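You operate a simulated robot arm through the tools that you are given. There is no shell and no other tool.

You are at the controls of a simulated robot arm. One attempt, no reset.

TASK
Fill the clear glass to about its line with cold water.
Fine: it stands under the tap, which is set warm: turn the collar handle to cold first. Swing the tap arm over the mat bowl and stand the glass on the worktop over the dishwasher. The blue glass stays as it is; the tap ends off. Drop, knock over, crush, chip or break nothing; pinch or strike no finger; roll through no puddle; leave no more than 20 ml spilt. Set down upright: glass.

The check looks at the end state, three seconds after you hand in, the way a careful person would. Anything else that was tipped, shoved, dropped, spilled or broken makes it a failure.

THE ROBOT
A 6-joint arm with a three-finger gripper, fixed in place. Base frame: the origin is on the floor under the middle of its stand, x ahead of it, y to its left, z up. Readings come in m, degrees, newtons and seconds.
It reaches about 1.213 m from its shoulder. Its first joint turns from -166.0 to 166.0 degrees. Payload 4.89 kg.
The tool frame sits at the grasp point between the pads (the TCP): z along the fingers, y along the line on which they close. The tips reach 0.03 m beyond it. The gripper opens to 0.164 m; its body begins 0.125 m behind the TCP.
Orientation is that of the tool frame in the base frame, as [roll, pitch, yaw] about the fixed x, y, z axes, in that order (R = Rz(yaw) Ry(pitch) Rx(roll)). With the fingers straight down and closing along the base's y, the tool's x points along the base's -x, its y along +y and its z along -z.

THE INTERFACE
- The arm moves only by the tool move_arm. Its argument "plan" is text: rows parted by semicolons, each of 7 numbers parted by spaces: the shift along the tool's x, y, z in m, then the turn, a rotation vector about the tool's x, y, z in degrees, then the opening, from 0 (shut) to 1 (fully open). In form: dx dy dz wx wy wz fingers; .... A call has 1 to 20 rows; each row is the pose to reach, as a shift and turn from the pose commanded when the call began, along the tool's axes at that moment. Each row takes 0.2 s and may step no farther than 0.05 m and 8.6 degrees from the row before; otherwise, or with a gripper value out of range, the whole call is refused. Where a pose cannot be reached the arm comes as near as it can. A force on the tool above 90 N (or 10 N above the force at the start of the call, whichever is more), or a blocked arm, ends the call early, and 0.2 s more pass. Each finger travels about 0.108 m/s and halts on what it meets, pressing with about 31 N; the grip force reading is that of the motor and also rises with nothing between the fingers. The clock runs only during rows and for 0.2 s after the last one: add rows that repeat a pose to give the fingers time. It gives the time, the measured TCP pose, the force on the tool (base axes), the opening and the grip force at its end, in the units of the frame above (readings bear some noise), with the torque about the TCP (base axes, N m) and any sound that the robot's microphone picked up, and new pictures: "pictures" is both (left out), scene, wrist or none.
- Cameras (640 x 400 px; columns grow to the right, rows downward): "scene" is fixed at [0.2198, 0.6564, 1.5229]; the picture's right is [-0.63, -0.78, 0.00], its down [-0.44, 0.36, -0.82] and it looks along [0.64, -0.51, -0.57] (base axes); focal length 268 px, centre (320, 200). "wrist" rides on the gripper at [0.076, -0.002, -0.152] in the tool frame; the picture's right is [0.02, 1.00, 0.00], its down [-0.88, 0.02, -0.47] and it looks along [-0.47, 0.01, 0.88] (tool axes); focal length 247 px, centre (320, 200). There is no depth. A picture from a camera that has moved, and an enlarged one, comes with that camera's place and axes in the base frame and with its lens. The place of the scene camera against the robot may be out by one fixed shift of up to 0.012 m in any direction.
- slide_trunk(by): moves the trunk up (or, below 0, down) by that many m; the arm rides with it, the base frame stays. It gives what a move gives, with no picture.
- inspect(camera, box): a new picture of the part [left, top, right, bottom] of that camera's present view, enlarged. No time passes.
- sign_off(): hands the job in; it is judged then, once.

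Places have to be worked out from the pictures, the camera data and where the tool is seen. Open the gripper and draw the arm clear of the work before you hand the job in, unless the task says otherwise.

The tools are called after "Emit:" by a JSON object that holds its "fn" and its "kwargs". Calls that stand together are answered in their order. move_arm: Moves the arm, as the interface text tells. Its arguments: {"type":"object","properties":{"plan":{"type":"string"},"pictures":{"type":"string","enum":["both","scene","wrist","none"]}},"required":["plan"]} The other tools are called the same way: slide_trunk (by) moves the trunk up or down; inspect (camera, box) takes an enlarged picture of a part of a camera's view; sign_off () hands the job in.

At the start:

```text
time: 0.0
tcp_pos: [0.4457, 0.4288, 1.3448]
orientation: [-180.0, 0.1, -180.0]
force: [0.5, 0.6, 0.1]
wrist_torque: [0.01, 0.0, 0.04]
gripper_width: 0.1643
finger_force: 0.0
trunk travel left (down, up): [-0.275, 0.115]
```

scene: 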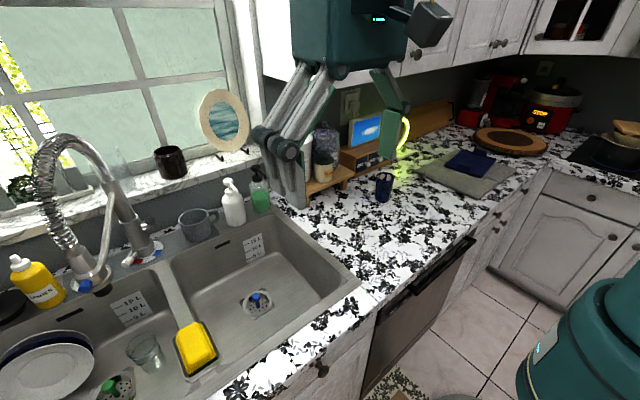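
wrist: 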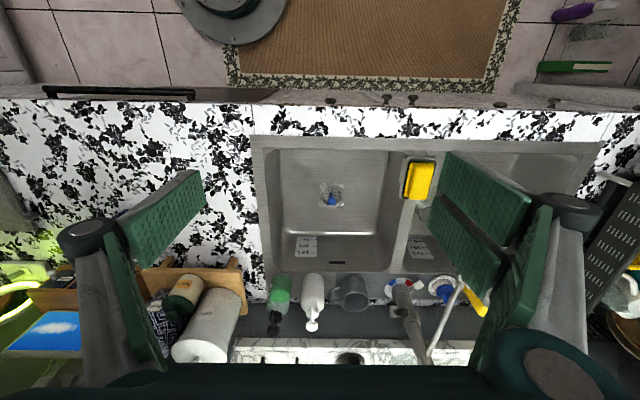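

I start by looking closely at the sink, tap and glasses before moving anything.

Emit:
{"fn": "inspect", "kwargs": {"camera": "scene", "box": [0, 120, 240, 270]}}

Emit:
{"fn": "inspect", "kwargs": {"camera": "scene", "box": [0, 250, 240, 400]}}

Emit:
{"fn": "inspect", "kwargs": {"camera": "wrist", "box": [240, 130, 560, 330]}}

Emit:
{"fn": "inspect", "kwargs": {"camera": "scene", "box": [300, 90, 540, 240]}}

```text
2.67 times, centred on (120, 195) of scene
camera zoom: at [0.2198, 0.6564, 1.5229], right [-0.63, -0.78, 0.0], down [-0.44, 0.36, -0.82], along [0.64, -0.51, -0.57], focal length 715 px, centre (853, 213)
```

zoom: 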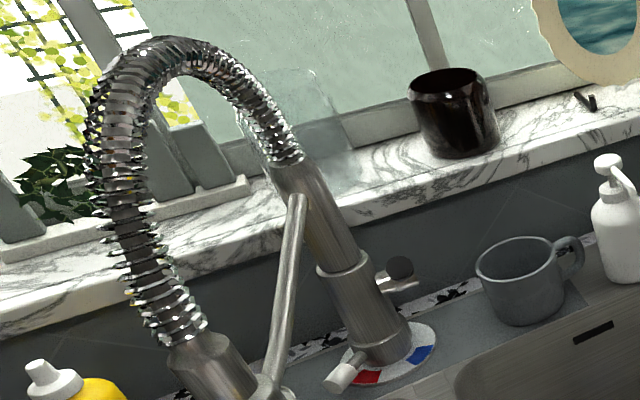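

```text
2.67 times, centred on (120, 325) of scene
camera zoom: at [0.2198, 0.6564, 1.5229], right [-0.63, -0.78, 0.0], down [-0.44, 0.36, -0.82], along [0.64, -0.51, -0.57], focal length 715 px, centre (853, -133)
```

zoom: 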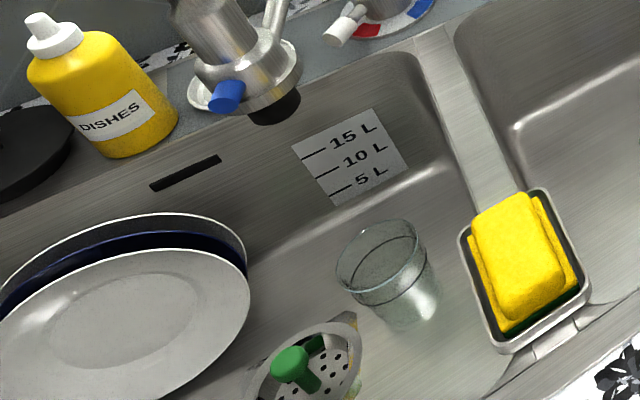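

```text
2.00 times, centred on (400, 230) of wrist
camera zoom: at [0.3689, 0.4263, 1.4979], right [-0.02, 1.0, 0.0], down [0.88, 0.02, 0.47], along [0.47, 0.01, -0.88], focal length 494 px, centre (160, 140)
```

zoom: 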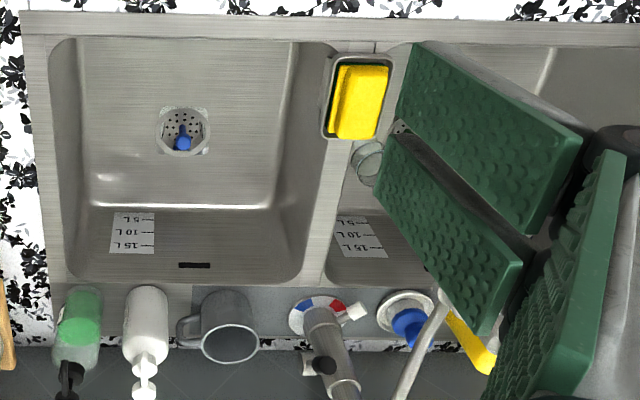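

```text
2.67 times, centred on (420, 165) of scene
camera zoom: at [0.2198, 0.6564, 1.5229], right [-0.63, -0.78, 0.0], down [-0.44, 0.36, -0.82], along [0.64, -0.51, -0.57], focal length 715 px, centre (53, 293)
```

zoom: 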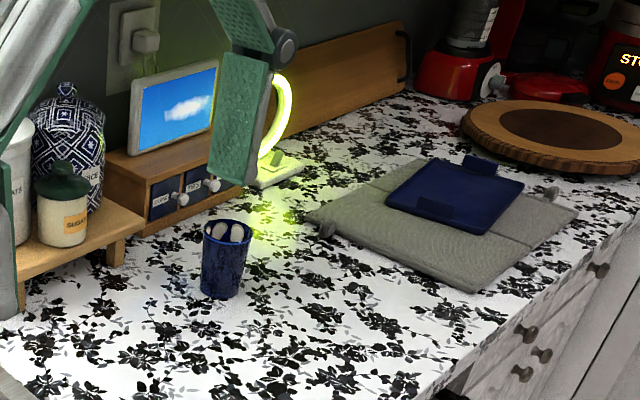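

The tap base looks to be near (0.99, 0.70, 0.92), the worktop near z 0.92, and the clear glass near (0.79, 0.79) in the +y basin. The fingers hide the tap area in the wrist view, so I move sideways (+y) at this height for an unobstructed look.

Emit:
{"fn": "move_arm", "kwargs": {"plan": "0 0.05 0 0 0 0 1; 0 0.1 0 0 0 0 1; 0 0.15 0 0 0 0 1; 0 0.2 0 0 0 0 1; 0 0.25 0 0 0 0 1; 0 0.3 0 0 0 0 1; 0 0.35 0 0 0 0 1; 0 0.35 0 0 0 0 1", "pictures": "both"}}

```text
time: 1.8
tcp_pos: [0.4464, 0.7822, 1.3464]
orientation: [180.0, -0.1, 180.0]
force: [0.0, 1.3, -1.1]
wrist_torque: [-0.26, 0.04, 0.02]
gripper_width: 0.1641
finger_force: 0.1
trunk travel left (down, up): [-0.275, 0.115]
camera wrist: at [0.3692, 0.7799, 1.4988], right [-0.02, 1.0, 0.0], down [0.88, 0.02, 0.47], along [0.47, 0.01, -0.88], focal length 247 px, centre (320, 200)
```

scene: 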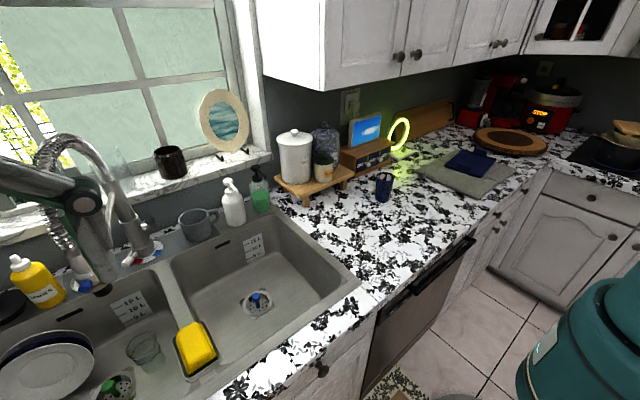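
wrist: 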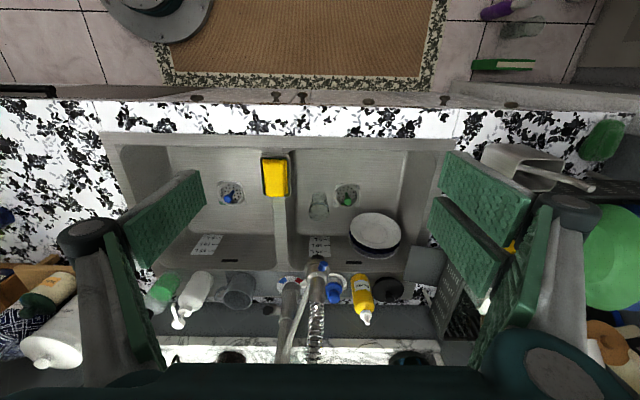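

Emit:
{"fn": "inspect", "kwargs": {"camera": "wrist", "box": [220, 140, 460, 290]}}

Emit:
{"fn": "inspect", "kwargs": {"camera": "wrist", "box": [240, 240, 400, 340]}}

Emit:
{"fn": "inspect", "kwargs": {"camera": "scene", "box": [90, 300, 250, 400]}}

Emit:
{"fn": "inspect", "kwargs": {"camera": "scene", "box": [220, 260, 300, 320]}}

```text
2.67 times, centred on (340, 215) of wrist
camera zoom: at [0.3692, 0.7799, 1.4988], right [-0.02, 1.0, 0.0], down [0.88, 0.02, 0.47], along [0.47, 0.01, -0.88], focal length 659 px, centre (267, 160)
```

zoom: 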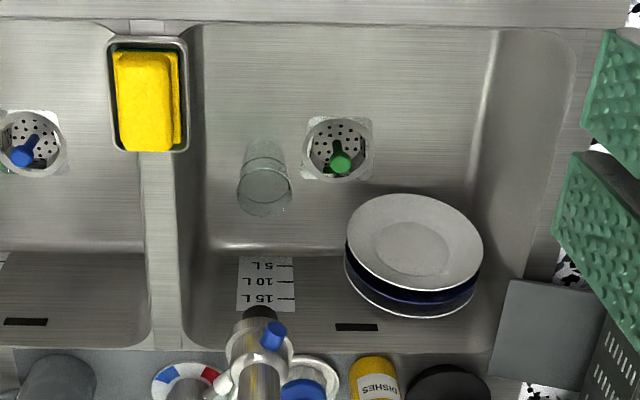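

```text
4.00 times, centred on (320, 290) of wrist
camera zoom: at [0.3692, 0.7799, 1.4988], right [-0.02, 1.0, 0.0], down [0.88, 0.02, 0.47], along [0.47, 0.01, -0.88], focal length 988 px, centre (320, -160)
```

zoom: 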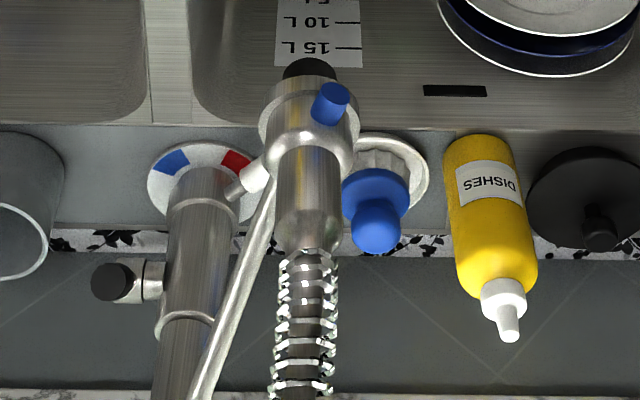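

```text
4.00 times, centred on (170, 350) of scene
camera zoom: at [0.2198, 0.6564, 1.5229], right [-0.63, -0.78, 0.0], down [-0.44, 0.36, -0.82], along [0.64, -0.51, -0.57], focal length 1072 px, centre (920, -400)
```

zoom: 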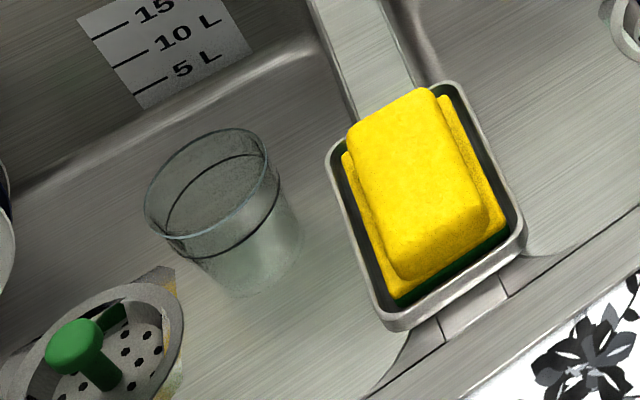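

```text
6.67 times, centred on (260, 290) of scene
camera zoom: at [0.2198, 0.6564, 1.5229], right [-0.63, -0.78, 0.0], down [-0.44, 0.36, -0.82], along [0.64, -0.51, -0.57], focal length 1787 px, centre (720, -400)
```

zoom: 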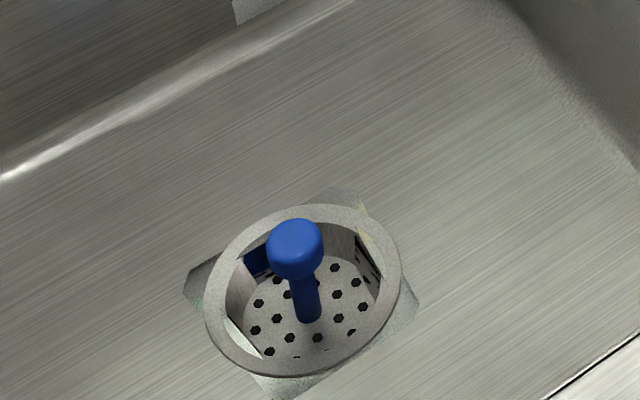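

The tap has a spring neck, an outlet head, a blue button on the head, a white-tipped lever on a red/blue collar, and a black-capped knob on the column. I enlarge both basins, the glass line, and the collar to tell them apart.

Emit:
{"fn": "inspect", "kwargs": {"camera": "wrist", "box": [290, 140, 410, 215]}}

Emit:
{"fn": "inspect", "kwargs": {"camera": "wrist", "box": [160, 140, 290, 221]}}

Emit:
{"fn": "inspect", "kwargs": {"camera": "wrist", "box": [260, 260, 350, 316]}}

Emit:
{"fn": "inspect", "kwargs": {"camera": "scene", "box": [90, 200, 190, 270]}}

Emit:
{"fn": "inspect", "kwargs": {"camera": "scene", "box": [0, 280, 130, 400]}}

```text
5.33 times, centred on (350, 178) of wrist
camera zoom: at [0.3692, 0.7799, 1.4988], right [-0.02, 1.0, 0.0], down [0.88, 0.02, 0.47], along [0.47, 0.01, -0.88], focal length 1317 px, centre (160, 320)
```

zoom: 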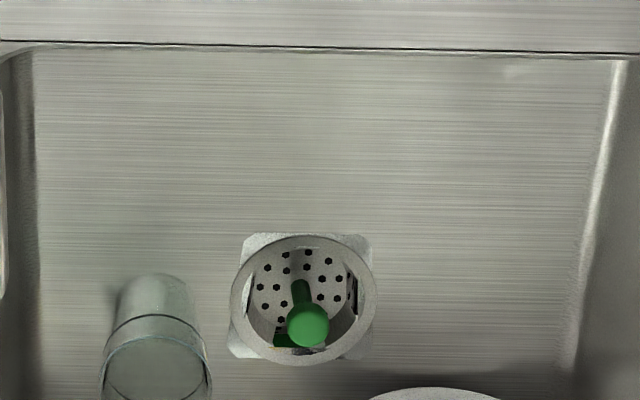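

```text
4.92 times, centred on (225, 180) of wrist
camera zoom: at [0.3692, 0.7799, 1.4988], right [-0.02, 1.0, 0.0], down [0.88, 0.02, 0.47], along [0.47, 0.01, -0.88], focal length 1216 px, centre (788, 296)
```

zoom: 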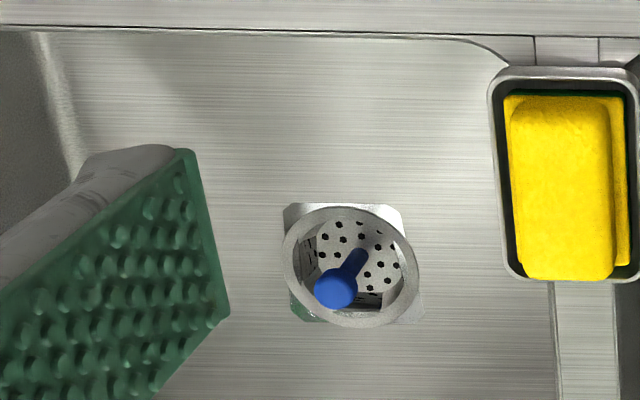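

```text
7.11 times, centred on (305, 288) of wrist
camera zoom: at [0.3692, 0.7799, 1.4988], right [-0.02, 1.0, 0.0], down [0.88, 0.02, 0.47], along [0.47, 0.01, -0.88], focal length 1756 px, centre (427, -426)
```

zoom: 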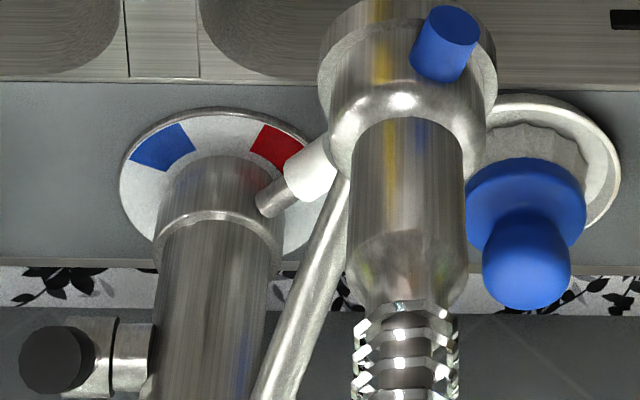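

```text
5.71 times, centred on (140, 235) of scene
camera zoom: at [0.2198, 0.6564, 1.5229], right [-0.63, -0.78, 0.0], down [-0.44, 0.36, -0.82], along [0.64, -0.51, -0.57], focal length 1532 px, centre (1349, 0)
```

zoom: 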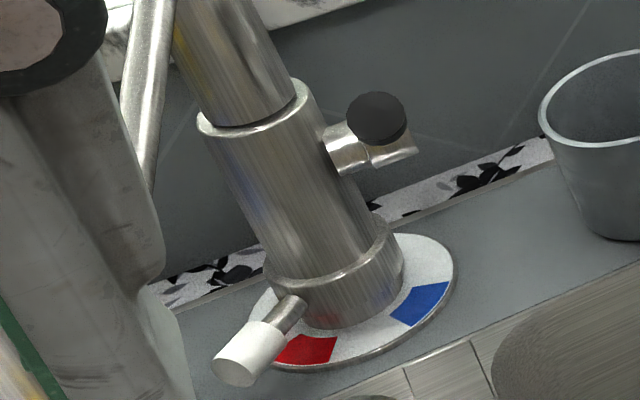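

```text
3.33 times, centred on (65, 340) of scene
camera zoom: at [0.2198, 0.6564, 1.5229], right [-0.63, -0.78, 0.0], down [-0.44, 0.36, -0.82], along [0.64, -0.51, -0.57], focal length 894 px, centre (1170, -267)
```

zoom: 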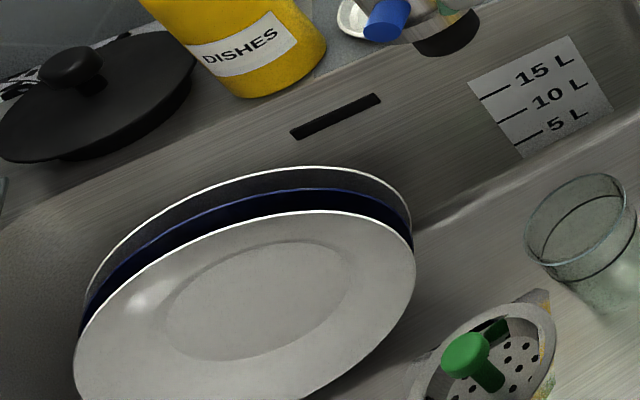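

Collar lever is at the red side (about +50° toward +y from the front), red/blue marks sit symmetrically about the front; head button near (0.72, 0.79, 1.13), outlet near (0.755, 0.78, 1.065), glass axis near (0.79, 0.787). I tilt the gripper up about 40° to see the tap from the front.

Emit:
{"fn": "move_arm", "kwargs": {"plan": "-0.005 -0.01 0.02 0 -8 0 1; -0.015 -0.025 0.05 0 -16 0 1; -0.03 -0.04 0.08 0 -24 0 1; -0.045 -0.05 0.105 0 -32 0 1; -0.054 -0.06 0.126 0 -40 0 1; -0.054 -0.06 0.126 0 -40 0 1", "pictures": "both"}}

```text
time: 3.2
tcp_pos: [0.5008, 0.7175, 1.2191]
orientation: [180.0, 40.1, -179.9]
force: [-0.1, -0.9, 0.3]
wrist_torque: [-0.04, -0.06, -0.01]
gripper_width: 0.1643
finger_force: 0.2
trunk travel left (down, up): [-0.275, 0.115]
camera wrist: at [0.344, 0.716, 1.2874], right [-0.02, 1.0, -0.01], down [0.37, 0.02, 0.93], along [0.93, 0.01, -0.37], focal length 247 px, centre (320, 200)
```

scene: 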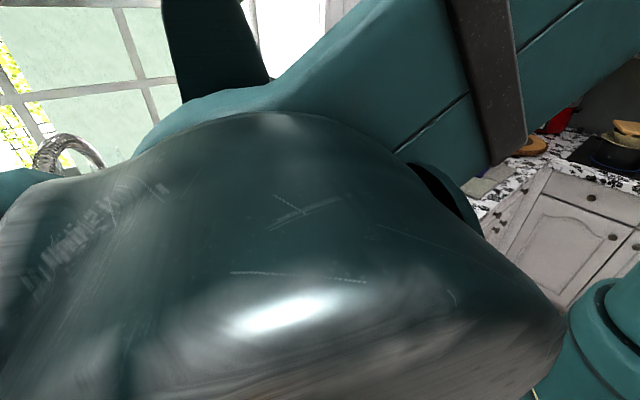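
wrist: 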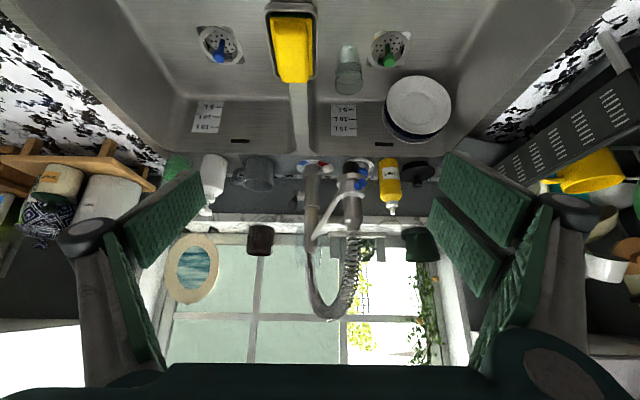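

Emit:
{"fn": "inspect", "kwargs": {"camera": "wrist", "box": [270, 130, 430, 230]}}

Emit:
{"fn": "inspect", "kwargs": {"camera": "wrist", "box": [170, 0, 490, 180]}}

Emit:
{"fn": "inspect", "kwargs": {"camera": "wrist", "box": [280, 150, 360, 200]}}

Emit:
{"fn": "inspect", "kwargs": {"camera": "wrist", "box": [310, 30, 390, 110]}}

```text
4.00 times, centred on (350, 180) of wrist
camera zoom: at [0.344, 0.716, 1.2874], right [-0.02, 1.0, -0.01], down [0.37, 0.02, 0.93], along [0.93, 0.01, -0.37], focal length 988 px, centre (200, 280)
```

zoom: 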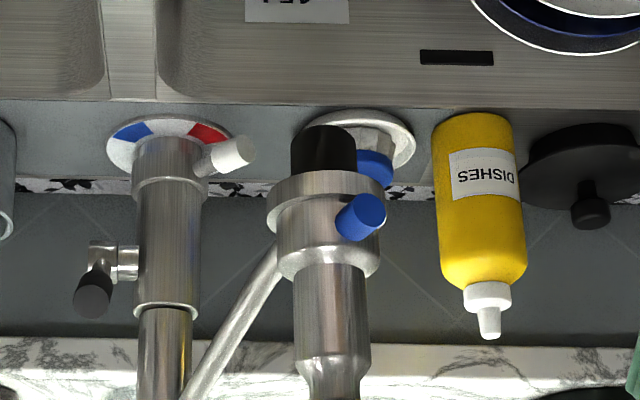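

```text
2.00 times, centred on (330, 90) of wrist
camera zoom: at [0.344, 0.716, 1.2874], right [-0.02, 1.0, -0.01], down [0.37, 0.02, 0.93], along [0.93, 0.01, -0.37], focal length 494 px, centre (300, 420)
```

zoom: 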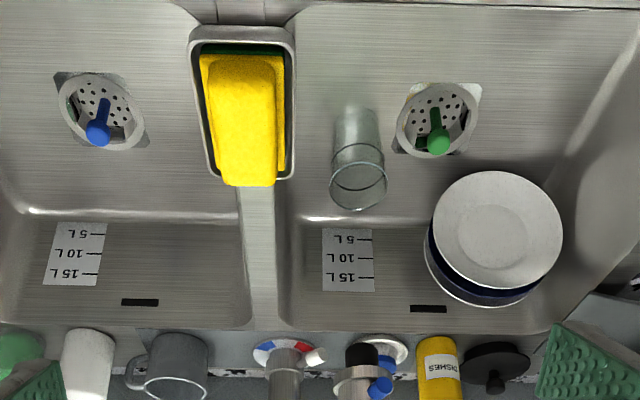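

```text
8.00 times, centred on (320, 175) of wrist
camera zoom: at [0.344, 0.716, 1.2874], right [-0.02, 1.0, -0.01], down [0.37, 0.02, 0.93], along [0.93, 0.01, -0.37], focal length 1976 px, centre (320, 400)
```

zoom: 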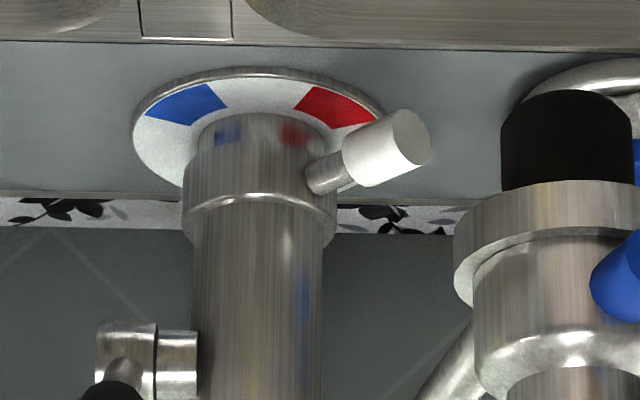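

```text
5.00 times, centred on (350, 70) of wrist
camera zoom: at [0.344, 0.716, 1.2874], right [-0.02, 1.0, -0.01], down [0.37, 0.02, 0.93], along [0.93, 0.01, -0.37], focal length 1235 px, centre (170, 850)
```

zoom: 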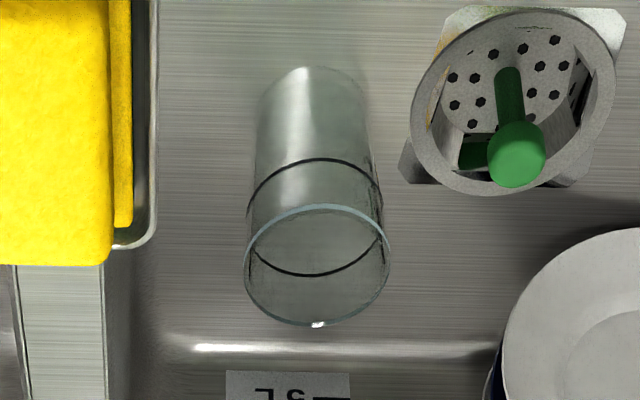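

The column carries a side lever with a black cap (stub at z≈1.01, cap near (0.937, 0.657, 1.06)), likely the flow lever. I still need to know which is the "mat" bowl, so I enlarge the surroundings and basin floors.

Emit:
{"fn": "inspect", "kwargs": {"camera": "wrist", "box": [420, 0, 640, 140]}}

Emit:
{"fn": "inspect", "kwargs": {"camera": "wrist", "box": [440, 60, 640, 220]}}

Emit:
{"fn": "inspect", "kwargs": {"camera": "wrist", "box": [0, 0, 260, 160]}}

Emit:
{"fn": "inspect", "kwargs": {"camera": "wrist", "box": [170, 0, 310, 160]}}

Emit:
{"fn": "inspect", "kwargs": {"camera": "wrist", "box": [310, 0, 470, 160]}}

```text
2.86 times, centred on (530, 70) of wrist
camera zoom: at [0.344, 0.716, 1.2874], right [-0.02, 1.0, -0.01], down [0.37, 0.02, 0.93], along [0.93, 0.01, -0.37], focal length 706 px, centre (-280, 571)
```

zoom: 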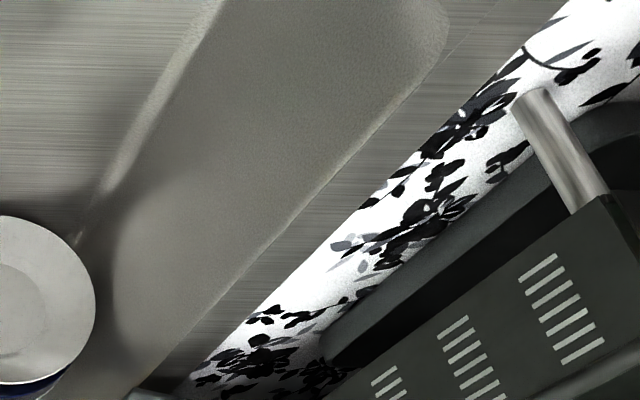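

```text
2.50 times, centred on (540, 140) of wrist
camera zoom: at [0.344, 0.716, 1.2874], right [-0.02, 1.0, -0.01], down [0.37, 0.02, 0.93], along [0.93, 0.01, -0.37], focal length 617 px, centre (-230, 350)
```

zoom: 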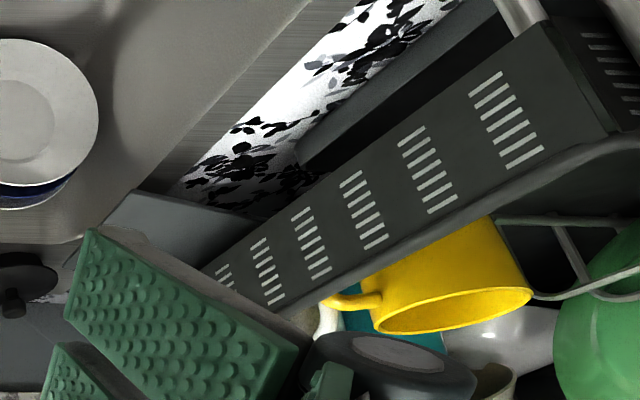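

```text
2.46 times, centred on (130, 80) of wrist
camera zoom: at [0.344, 0.716, 1.2874], right [-0.02, 1.0, -0.01], down [0.37, 0.02, 0.93], along [0.93, 0.01, -0.37], focal length 608 px, centre (788, 495)
```

zoom: 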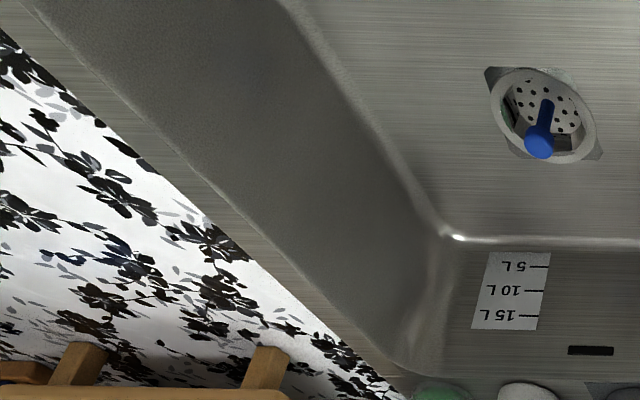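

```text
2.50 times, centred on (240, 80) of wrist
camera zoom: at [0.344, 0.716, 1.2874], right [-0.02, 1.0, -0.01], down [0.37, 0.02, 0.93], along [0.93, 0.01, -0.37], focal length 617 px, centre (520, 500)
```

zoom: 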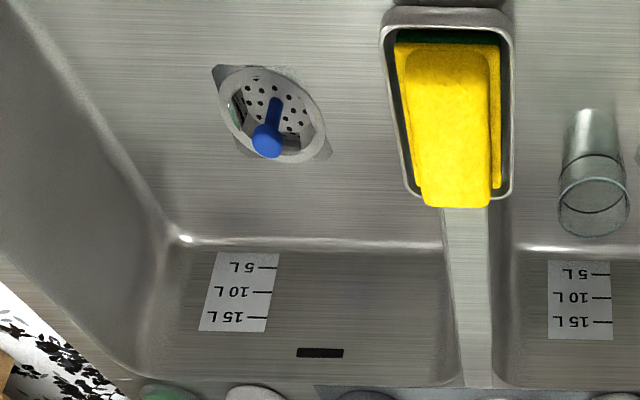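

```text
2.50 times, centred on (390, 80) of wrist
camera zoom: at [0.344, 0.716, 1.2874], right [-0.02, 1.0, -0.01], down [0.37, 0.02, 0.93], along [0.93, 0.01, -0.37], focal length 617 px, centre (145, 500)
```

zoom: 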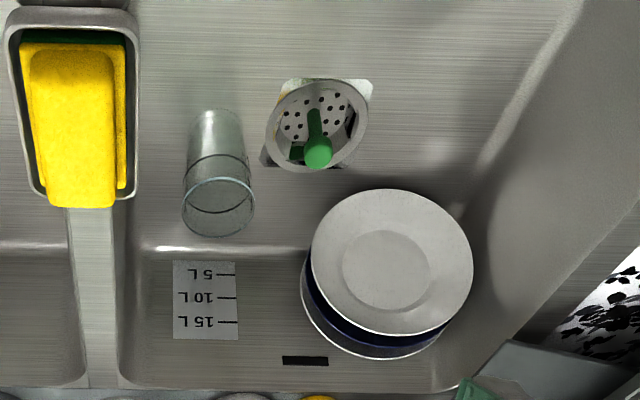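

Outlet (0.762, 0.780, z 1.043) and glass rim (0.766, 0.785, z 0.83) line up, so the glass is under the outlet; the tap is already over its bowl, so the "mat bowl" should be the other one — I'll keep checking. I now close the fingers in free air to see how slim the closed fingertips are for pushing the collar lever.

Emit:
{"fn": "move_arm", "kwargs": {"plan": "0 0 0 0 0 0 0.5; 0 0 0 0 0 0 0; 0 0 0 0 0 0 0; 0 0 0 0 0 0 0; 0 0 0 0 0 0 0", "pictures": "wrist"}}

```text
time: 4.4
tcp_pos: [0.5032, 0.7174, 1.2203]
orientation: [-180.0, 40.0, 180.0]
force: [-0.3, -0.5, -0.7]
wrist_torque: [-0.02, 0.0, -0.04]
gripper_width: 0.0
finger_force: 31.1
trunk travel left (down, up): [-0.275, 0.115]
camera wrist: at [0.3456, 0.7164, 1.2873], right [-0.02, 1.0, -0.01], down [0.37, 0.02, 0.93], along [0.93, 0.01, -0.37], focal length 247 px, centre (320, 200)
```

wrist: 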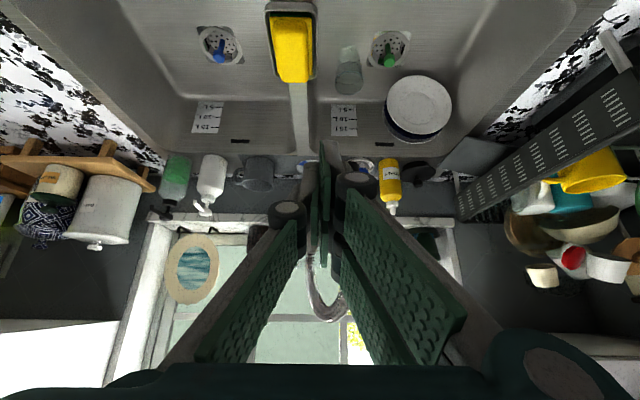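

Emit:
{"fn": "inspect", "kwargs": {"camera": "wrist", "box": [220, 120, 420, 280]}}

Emit:
{"fn": "inspect", "kwargs": {"camera": "wrist", "box": [480, 120, 640, 300]}}

Emit:
{"fn": "inspect", "kwargs": {"camera": "scene", "box": [0, 0, 640, 400]}}

```text
2.50 times, centred on (320, 200) of wrist
camera zoom: at [0.3456, 0.7164, 1.2873], right [-0.02, 1.0, -0.01], down [0.37, 0.02, 0.93], along [0.93, 0.01, -0.37], focal length 617 px, centre (320, 200)
```

zoom: 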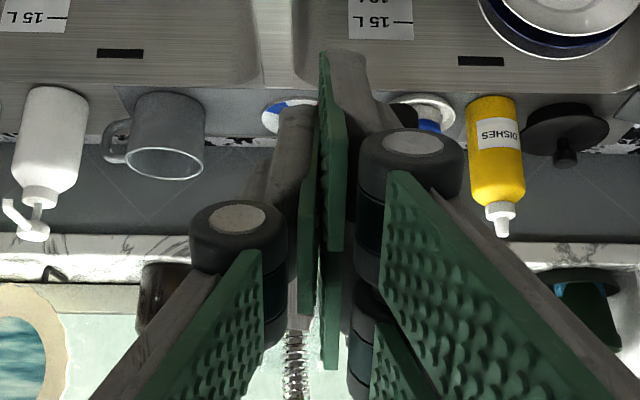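

```text
2.22 times, centred on (560, 210) of wrist
camera zoom: at [0.3456, 0.7164, 1.2873], right [-0.02, 1.0, -0.01], down [0.37, 0.02, 0.93], along [0.93, 0.01, -0.37], focal length 549 px, centre (-213, 178)
```

zoom: 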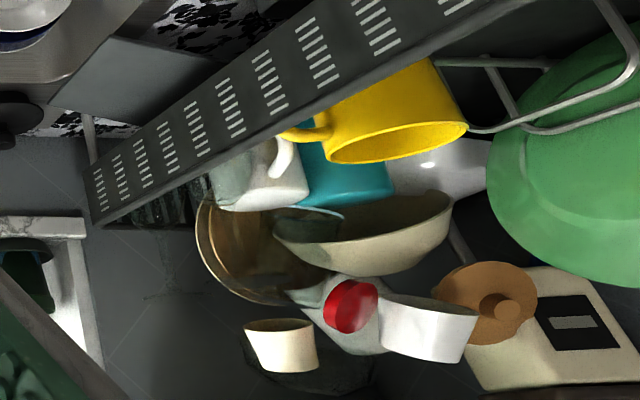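

```text
1.00 times, centred on (320, 200) of scene (not enlarged: the box is as wide or as high as the picture)
camera zoom: at [0.2198, 0.6564, 1.5229], right [-0.63, -0.78, 0.0], down [-0.44, 0.36, -0.82], along [0.64, -0.51, -0.57], focal length 268 px, centre (320, 200)
```

zoom: 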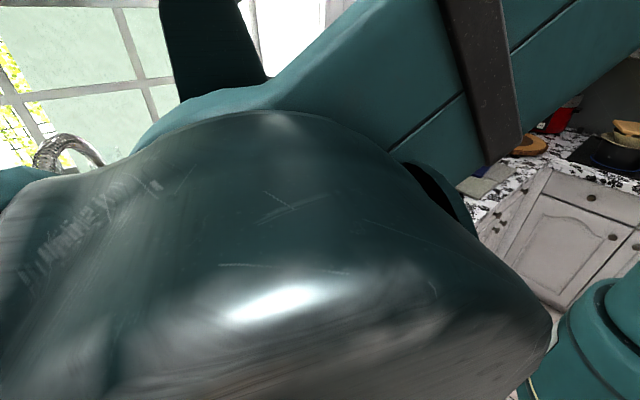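

Closed fingertips are slim (~3 cm thick, ~9 cm tall). The collar lever at the red side can only be pulled round from its far side, which the tap arm currently blocks, so I'll first cage the tap head and swing it a bit toward −y, turn the collar, then swing it back. I move to a pre-pose in front of the head, gripper nearly horizontal.

Emit:
{"fn": "move_arm", "kwargs": {"plan": "0.0106 0.0126 0.0303 0 -7 0 0.2; 0.0211 0.0252 0.0606 0 -14 0 0.4; 0.0317 0.0378 0.091 0 -21 0 0.75; 0.0422 0.0504 0.1213 0 -28 0 0.75; 0.0528 0.063 0.1516 0 -35 0 0.75; 0.0528 0.063 0.1516 0 -35 0 0.75", "pictures": "both"}}

```text
time: 5.8
tcp_pos: [0.5596, 0.7827, 1.0698]
orientation: [-180.0, 75.0, -180.0]
force: [-0.5, 0.7, -1.1]
wrist_torque: [-0.03, -0.14, -0.14]
gripper_width: 0.123
finger_force: 0.2
trunk travel left (down, up): [-0.275, 0.115]
camera wrist: at [0.3919, 0.7812, 1.035], right [-0.01, 1.0, -0.02], down [-0.23, 0.02, 0.97], along [0.97, 0.01, 0.23], focal length 247 px, centre (320, 200)
```

scene: 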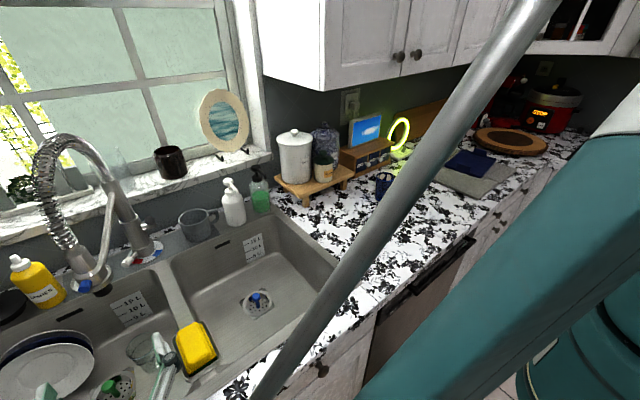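
wrist: 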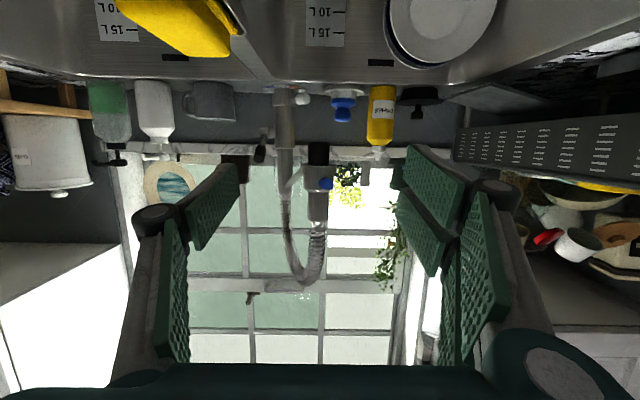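

Emit:
{"fn": "inspect", "kwargs": {"camera": "wrist", "box": [240, 80, 400, 180]}}

Emit:
{"fn": "inspect", "kwargs": {"camera": "wrist", "box": [270, 130, 370, 300]}}

Emit:
{"fn": "inspect", "kwargs": {"camera": "scene", "box": [20, 120, 180, 310]}}

```text
4.00 times, centred on (320, 130) of wrist
camera zoom: at [0.3919, 0.7812, 1.035], right [-0.01, 1.0, -0.02], down [-0.23, 0.02, 0.97], along [0.97, 0.01, 0.23], focal length 988 px, centre (320, 480)
```

zoom: 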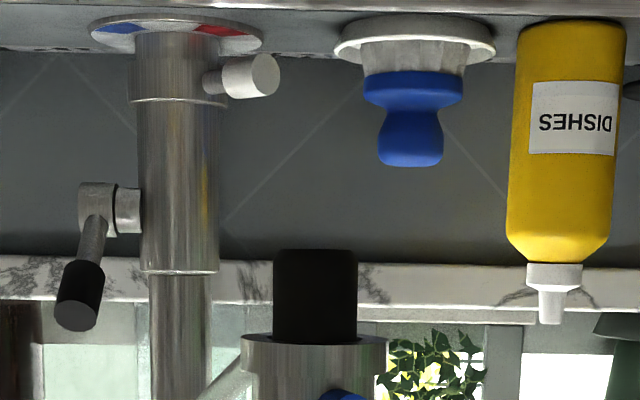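

```text
2.35 times, centred on (320, 215) of wrist
camera zoom: at [0.3919, 0.7812, 1.035], right [-0.01, 1.0, -0.02], down [-0.23, 0.02, 0.97], along [0.97, 0.01, 0.23], focal length 581 px, centre (320, 165)
```

zoom: 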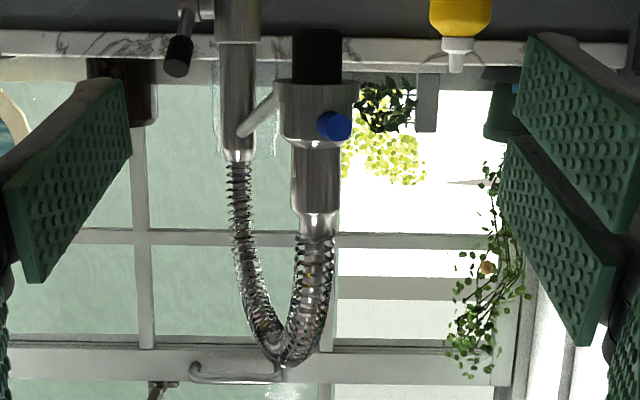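

```text
2.11 times, centred on (100, 215) of scene
camera zoom: at [0.2198, 0.6564, 1.5229], right [-0.63, -0.78, 0.0], down [-0.44, 0.36, -0.82], along [0.64, -0.51, -0.57], focal length 564 px, centre (783, 168)
```

zoom: 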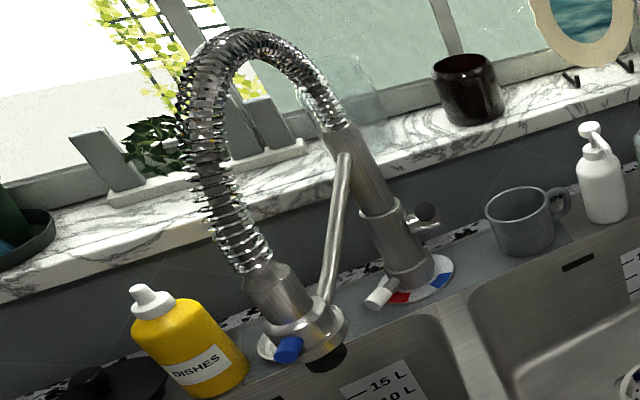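

The head collar (radius ≈0.027, z 1.064–1.105) is centred at y≈0.781, right between the open fingers. I advance so the fingers straddle the collar, staying short enough not to press the blue button.

Emit:
{"fn": "move_arm", "kwargs": {"plan": "-0.016 -0.001 0.0454 0 0 0 0.75; -0.0321 -0.001 0.0908 0 0 0 0.75; -0.0481 -0.0015 0.1362 0 0 0 0.75; -0.0642 -0.002 0.1816 0 0 0 0.75; -0.0642 -0.002 0.1816 0 0 0 0.75", "pictures": "both"}}

```text
time: 7.0
tcp_pos: [0.7488, 0.7783, 1.0854]
orientation: [-180.0, 75.0, 179.9]
force: [1.6, 0.2, -0.5]
wrist_torque: [0.02, -0.01, 0.04]
gripper_width: 0.123
finger_force: 0.1
trunk travel left (down, up): [-0.275, 0.115]
camera wrist: at [0.5808, 0.776, 1.0508], right [0.0, 1.0, -0.02], down [-0.23, 0.02, 0.97], along [0.97, 0.01, 0.23], focal length 247 px, centre (320, 200)
```

scene: 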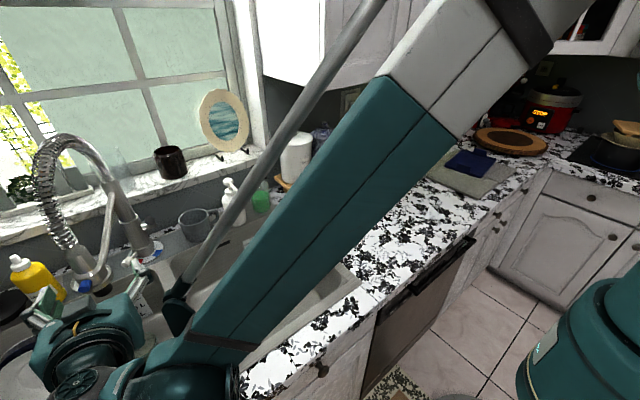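
wrist: 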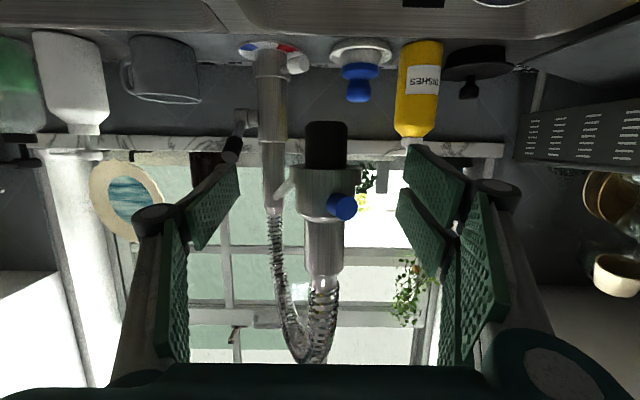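

The head sits centred between the fingers (wrist view col ≈326) with no contact. I narrow the cage to about 7.4 cm and start swinging the tap toward −y along its 0.25 m arc, checking partway.

Emit:
{"fn": "move_arm", "kwargs": {"plan": "0 0 0 0 0 0 0.45; 0 0 0 0 0 0 0.45; 0.0016 -0.0193 -0.0060 -3.57 0 -0.96 0.45; 0.0027 -0.0410 -0.0101 -7.15 0 -1.92 0.45; 0.0034 -0.0632 -0.0127 -10.72 0 -2.87 0.45; 0.0034 -0.0632 -0.0127 -10.72 0 -2.87 0.45", "pictures": "both"}}

```text
time: 8.4
tcp_pos: [0.7368, 0.7153, 1.0869]
orientation: [179.8, 75.0, -169.0]
force: [-0.6, -1.2, 0.3]
wrist_torque: [0.0, 0.07, 0.09]
gripper_width: 0.0738
finger_force: 0.1
trunk travel left (down, up): [-0.275, 0.115]
camera wrist: at [0.5727, 0.6823, 1.0515], right [-0.2, 0.98, -0.02], down [-0.23, -0.03, 0.97], along [0.95, 0.2, 0.23], focal length 247 px, centre (320, 200)
```

scene: 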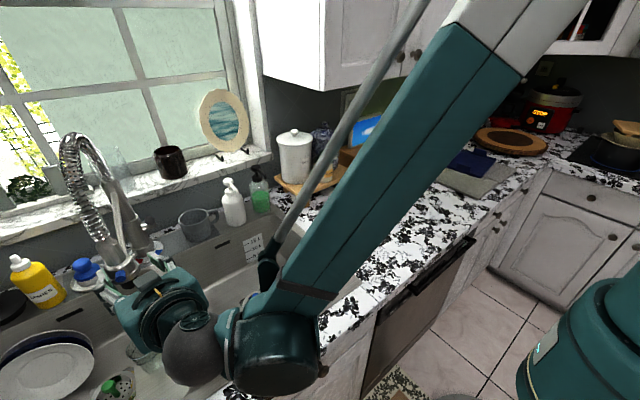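
wrist: 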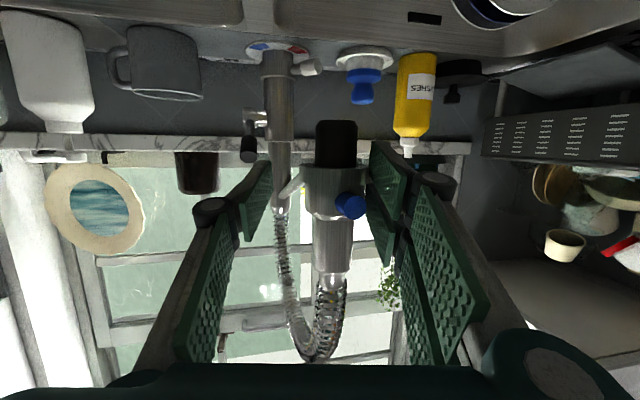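

The tap arm follows easily with almost no force. I continue the arc to about −40°, over the other bowl.

Emit:
{"fn": "move_arm", "kwargs": {"plan": "0.0013 -0.0216 -0.0047 -3.57 0 -0.96 0.45; 0.0020 -0.0439 -0.0075 -7.25 0 -1.94 0.45; 0.0023 -0.0658 -0.0086 -10.72 0 -2.87 0.45; 0.0021 -0.0878 -0.0078 -14.3 0 -3.83 0.45; 0.0014 -0.1101 -0.0052 -17.97 0 -4.82 0.45; 0.0002 -0.1315 -0.0008 -21.45 0 -5.75 0.45; -0.0015 -0.1529 0.0055 -25.1 0 -6.73 0.45; -0.0035 -0.1734 0.0134 -28.7 0 -7.69 0.45; -0.0062 -0.1931 0.0229 -32.2 0 -8.62 0.45; -0.0062 -0.1931 0.0229 -32.2 0 -8.62 0.45", "pictures": "both"}}

```text
time: 10.6
tcp_pos: [0.7967, 0.5301, 1.0851]
orientation: [179.8, 75.0, -135.7]
force: [0.6, -0.8, -0.7]
wrist_torque: [0.0, 0.02, 0.05]
gripper_width: 0.0742
finger_force: 0.1
trunk travel left (down, up): [-0.275, 0.115]
camera wrist: at [0.6772, 0.4118, 1.0498], right [-0.7, 0.71, -0.02], down [-0.18, -0.15, 0.97], along [0.69, 0.69, 0.23], focal length 247 px, centre (320, 200)
```

scene: 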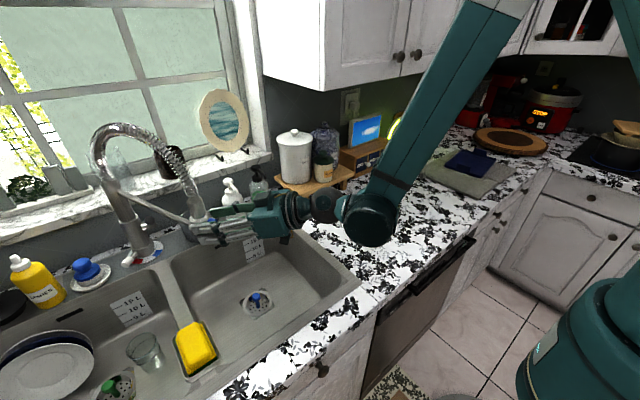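
wrist: 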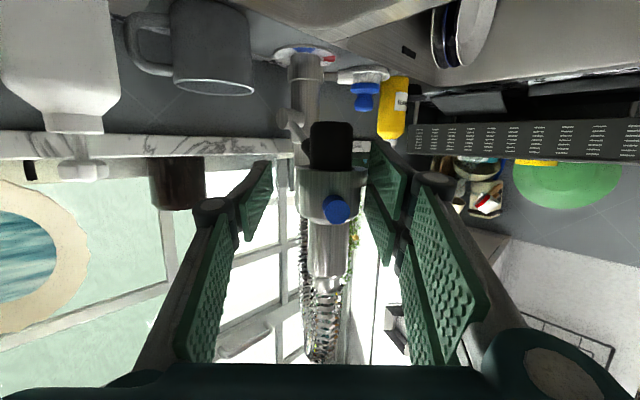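

The tap is now over the other bowl (head near (0.806, 0.538)). I open the fingers and back straight out.

Emit:
{"fn": "move_arm", "kwargs": {"plan": "0 0 0 0 0 0 0.75; 0 0 0 0 0 0 0.75; 0 0 -0.045 0 0 0 0.75; 0 0 -0.09 0 0 0 0.75; 0 0 -0.135 0 0 0 0.75; 0 0 -0.18 0 0 0 0.75; 0 0 -0.22 0 0 0 0.75; 0 0 -0.22 0 0 0 0.75", "pictures": "both"}}

```text
time: 12.4
tcp_pos: [0.6537, 0.3815, 1.1638]
orientation: [179.9, 74.8, -135.6]
force: [0.0, 0.5, 0.7]
wrist_torque: [-0.07, 0.01, -0.07]
gripper_width: 0.1231
finger_force: 0.0
out of reach, approached as far as the arm can: row 5, 6, 7, 8
trunk travel left (down, up): [-0.275, 0.115]
camera wrist: at [0.5352, 0.2644, 1.129], right [-0.7, 0.71, -0.02], down [-0.17, -0.14, 0.97], along [0.69, 0.69, 0.23], focal length 247 px, centre (320, 200)
```

scene: 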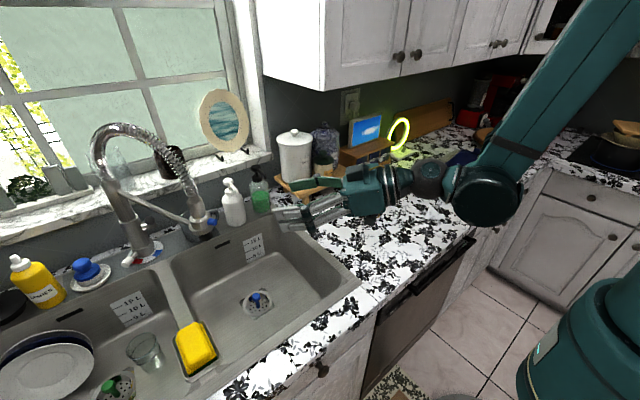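
wrist: 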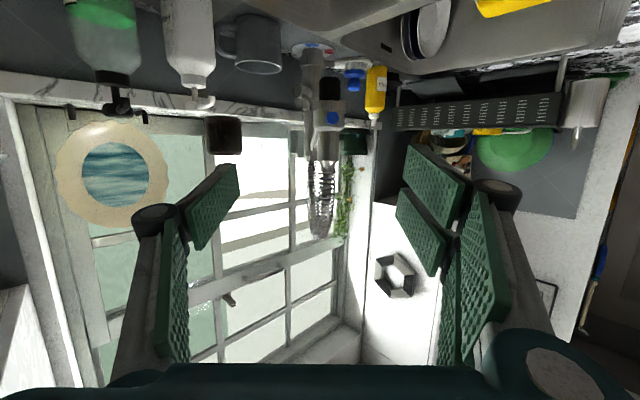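

Backed out; the last rows were limited by the arm folding, still clear of everything. Now I move across in front of the +y bowl with closed fingers and heading straight ahead, ready for the collar lever.

Emit:
{"fn": "move_arm", "kwargs": {"plan": "-0.0011 0.035 0.0254 5.36 0 1.44 0.5; -0.0022 0.0699 0.0507 10.73 0 2.88 0.2; -0.0033 0.1049 0.0761 16.09 0 4.31 0; -0.0044 0.1399 0.1015 21.45 0 5.75 0; -0.0055 0.1748 0.1268 26.81 0 7.19 0; -0.0066 0.2098 0.1522 32.18 0 8.63 0; -0.0077 0.2447 0.1775 37.54 0 10.06 0; -0.0088 0.2797 0.2029 42.9 0 11.5 0; -0.0088 0.2797 0.2029 42.9 0 11.5 0", "pictures": "both"}}

```text
time: 14.4
tcp_pos: [0.599, 0.7303, 1.1188]
orientation: [-179.9, 75.1, 180.0]
force: [0.0, 0.7, -0.7]
wrist_torque: [-0.07, -0.1, -0.21]
gripper_width: 0.0002
finger_force: 32.0
out of reach, approached as far as the arm can: row 1
trunk travel left (down, up): [-0.275, 0.115]
camera wrist: at [0.4316, 0.7274, 1.0837], right [-0.01, 1.0, -0.02], down [-0.23, 0.02, 0.97], along [0.97, 0.01, 0.23], focal length 247 px, centre (320, 200)
```

scene: 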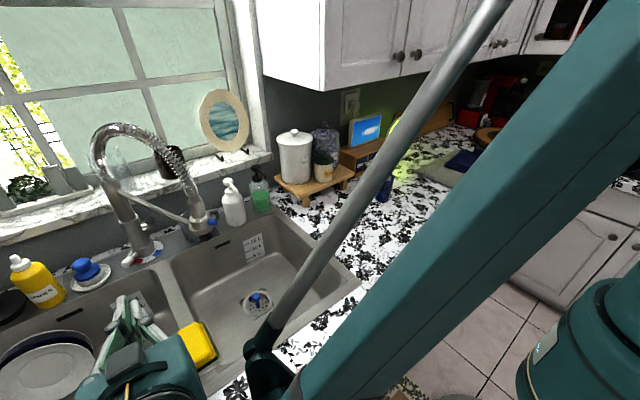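
wrist: 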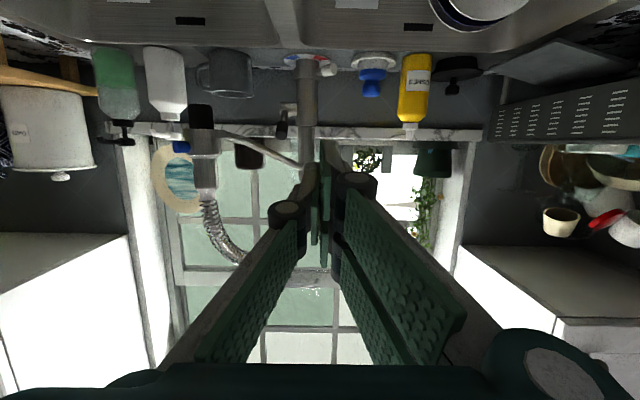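

Emit:
{"fn": "inspect", "kwargs": {"camera": "wrist", "box": [260, 30, 420, 130]}}

Emit:
{"fn": "inspect", "kwargs": {"camera": "scene", "box": [60, 190, 220, 290]}}

```text
4.00 times, centred on (340, 80) of wrist
camera zoom: at [0.4316, 0.7274, 1.0837], right [-0.01, 1.0, -0.02], down [-0.23, 0.02, 0.97], along [0.97, 0.01, 0.23], focal length 988 px, centre (240, 680)
```

zoom: 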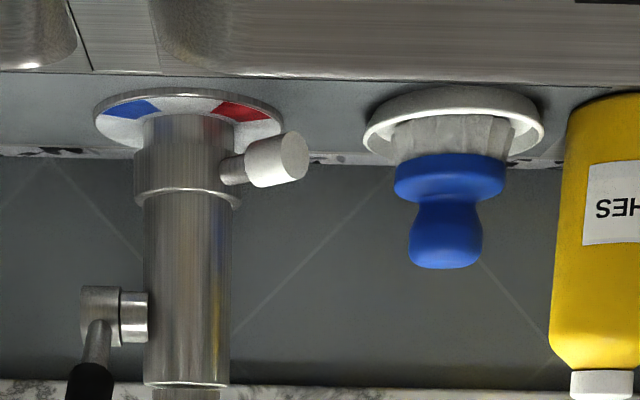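

```text
4.00 times, centred on (140, 240) of scene
camera zoom: at [0.2198, 0.6564, 1.5229], right [-0.63, -0.78, 0.0], down [-0.44, 0.36, -0.82], along [0.64, -0.51, -0.57], focal length 1072 px, centre (1040, 40)
```

zoom: 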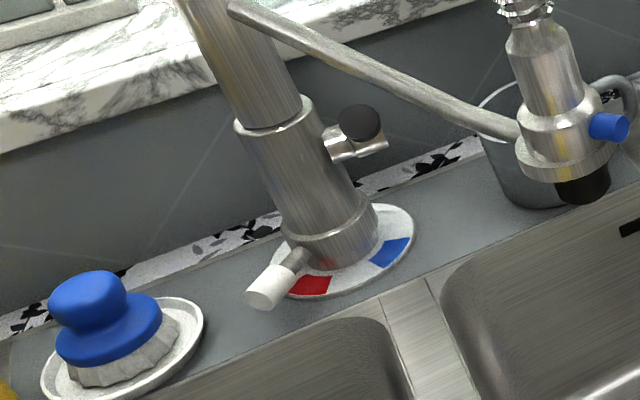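

The collar lever's end is near (0.954, 0.755, 0.945), brush dish is at about (0.993, 0.838) and low. I advance with closed fingertips to a spot just in front and to the +y side of the lever, tilting slightly to keep the camera above the divider.

Emit:
{"fn": "move_arm", "kwargs": {"plan": "0.0103 0.0133 0.0376 0 2.3 0 0; 0.0205 0.0267 0.0753 0 4.7 0 0; 0.0308 0.04 0.1129 0 7 0 0; 0.0383 0.045 0.1494 0 9 0 0; 0.0457 0.05 0.1859 0 11 0 0; 0.0532 0.055 0.2224 0 13 0 0; 0.0549 0.055 0.2643 0 13 0 0; 0.0566 0.055 0.3061 0 13 0 0; 0.0566 0.055 0.3061 0 13 0 0", "pictures": "both"}}

```text
time: 16.4
tcp_pos: [0.8842, 0.7764, 0.9846]
orientation: [-180.0, 62.0, -180.0]
force: [1.1, -0.1, -0.8]
wrist_torque: [0.01, 0.0, 0.02]
gripper_width: 0.0003
finger_force: 31.1
trunk travel left (down, up): [-0.275, 0.115]
camera wrist: at [0.7144, 0.7745, 0.9882], right [-0.01, 1.0, -0.02], down [0.0, 0.02, 1.0], along [1.0, 0.01, 0.0], focal length 247 px, centre (320, 200)
```

scene: 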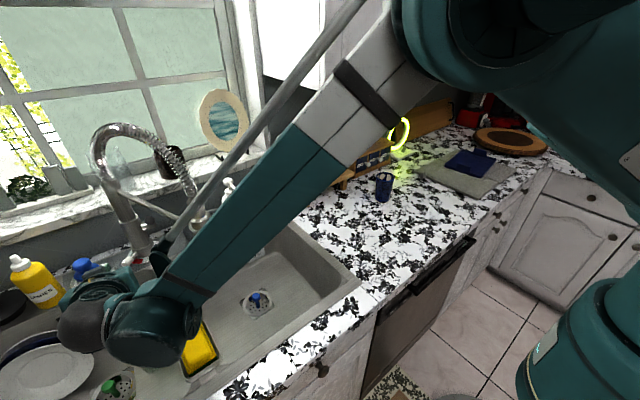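
wrist: 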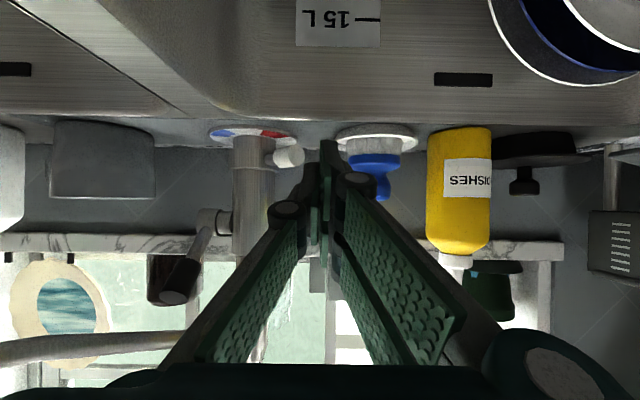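

Emit:
{"fn": "inspect", "kwargs": {"camera": "wrist", "box": [230, 100, 430, 225]}}

Emit:
{"fn": "inspect", "kwargs": {"camera": "scene", "box": [50, 200, 210, 300]}}

```text
3.20 times, centred on (330, 162) of wrist
camera zoom: at [0.7144, 0.7745, 0.9882], right [-0.01, 1.0, -0.02], down [0.0, 0.02, 1.0], along [1.0, 0.01, 0.0], focal length 790 px, centre (288, 320)
```

zoom: 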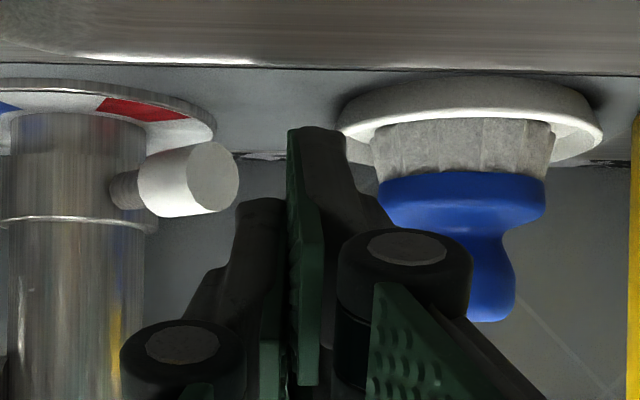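

```text
4.00 times, centred on (130, 250) of scene
camera zoom: at [0.2198, 0.6564, 1.5229], right [-0.63, -0.78, 0.0], down [-0.44, 0.36, -0.82], along [0.64, -0.51, -0.57], focal length 1072 px, centre (1080, 0)
```

zoom: 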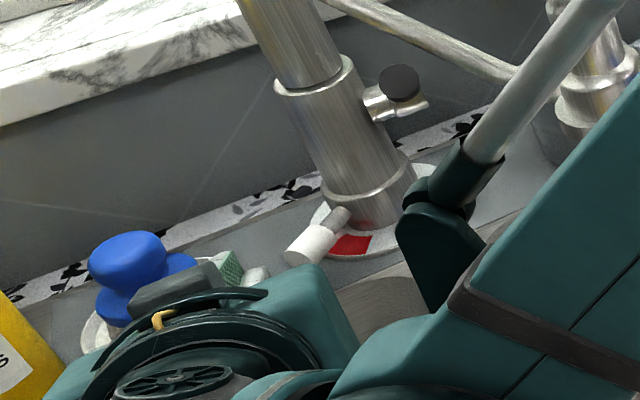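

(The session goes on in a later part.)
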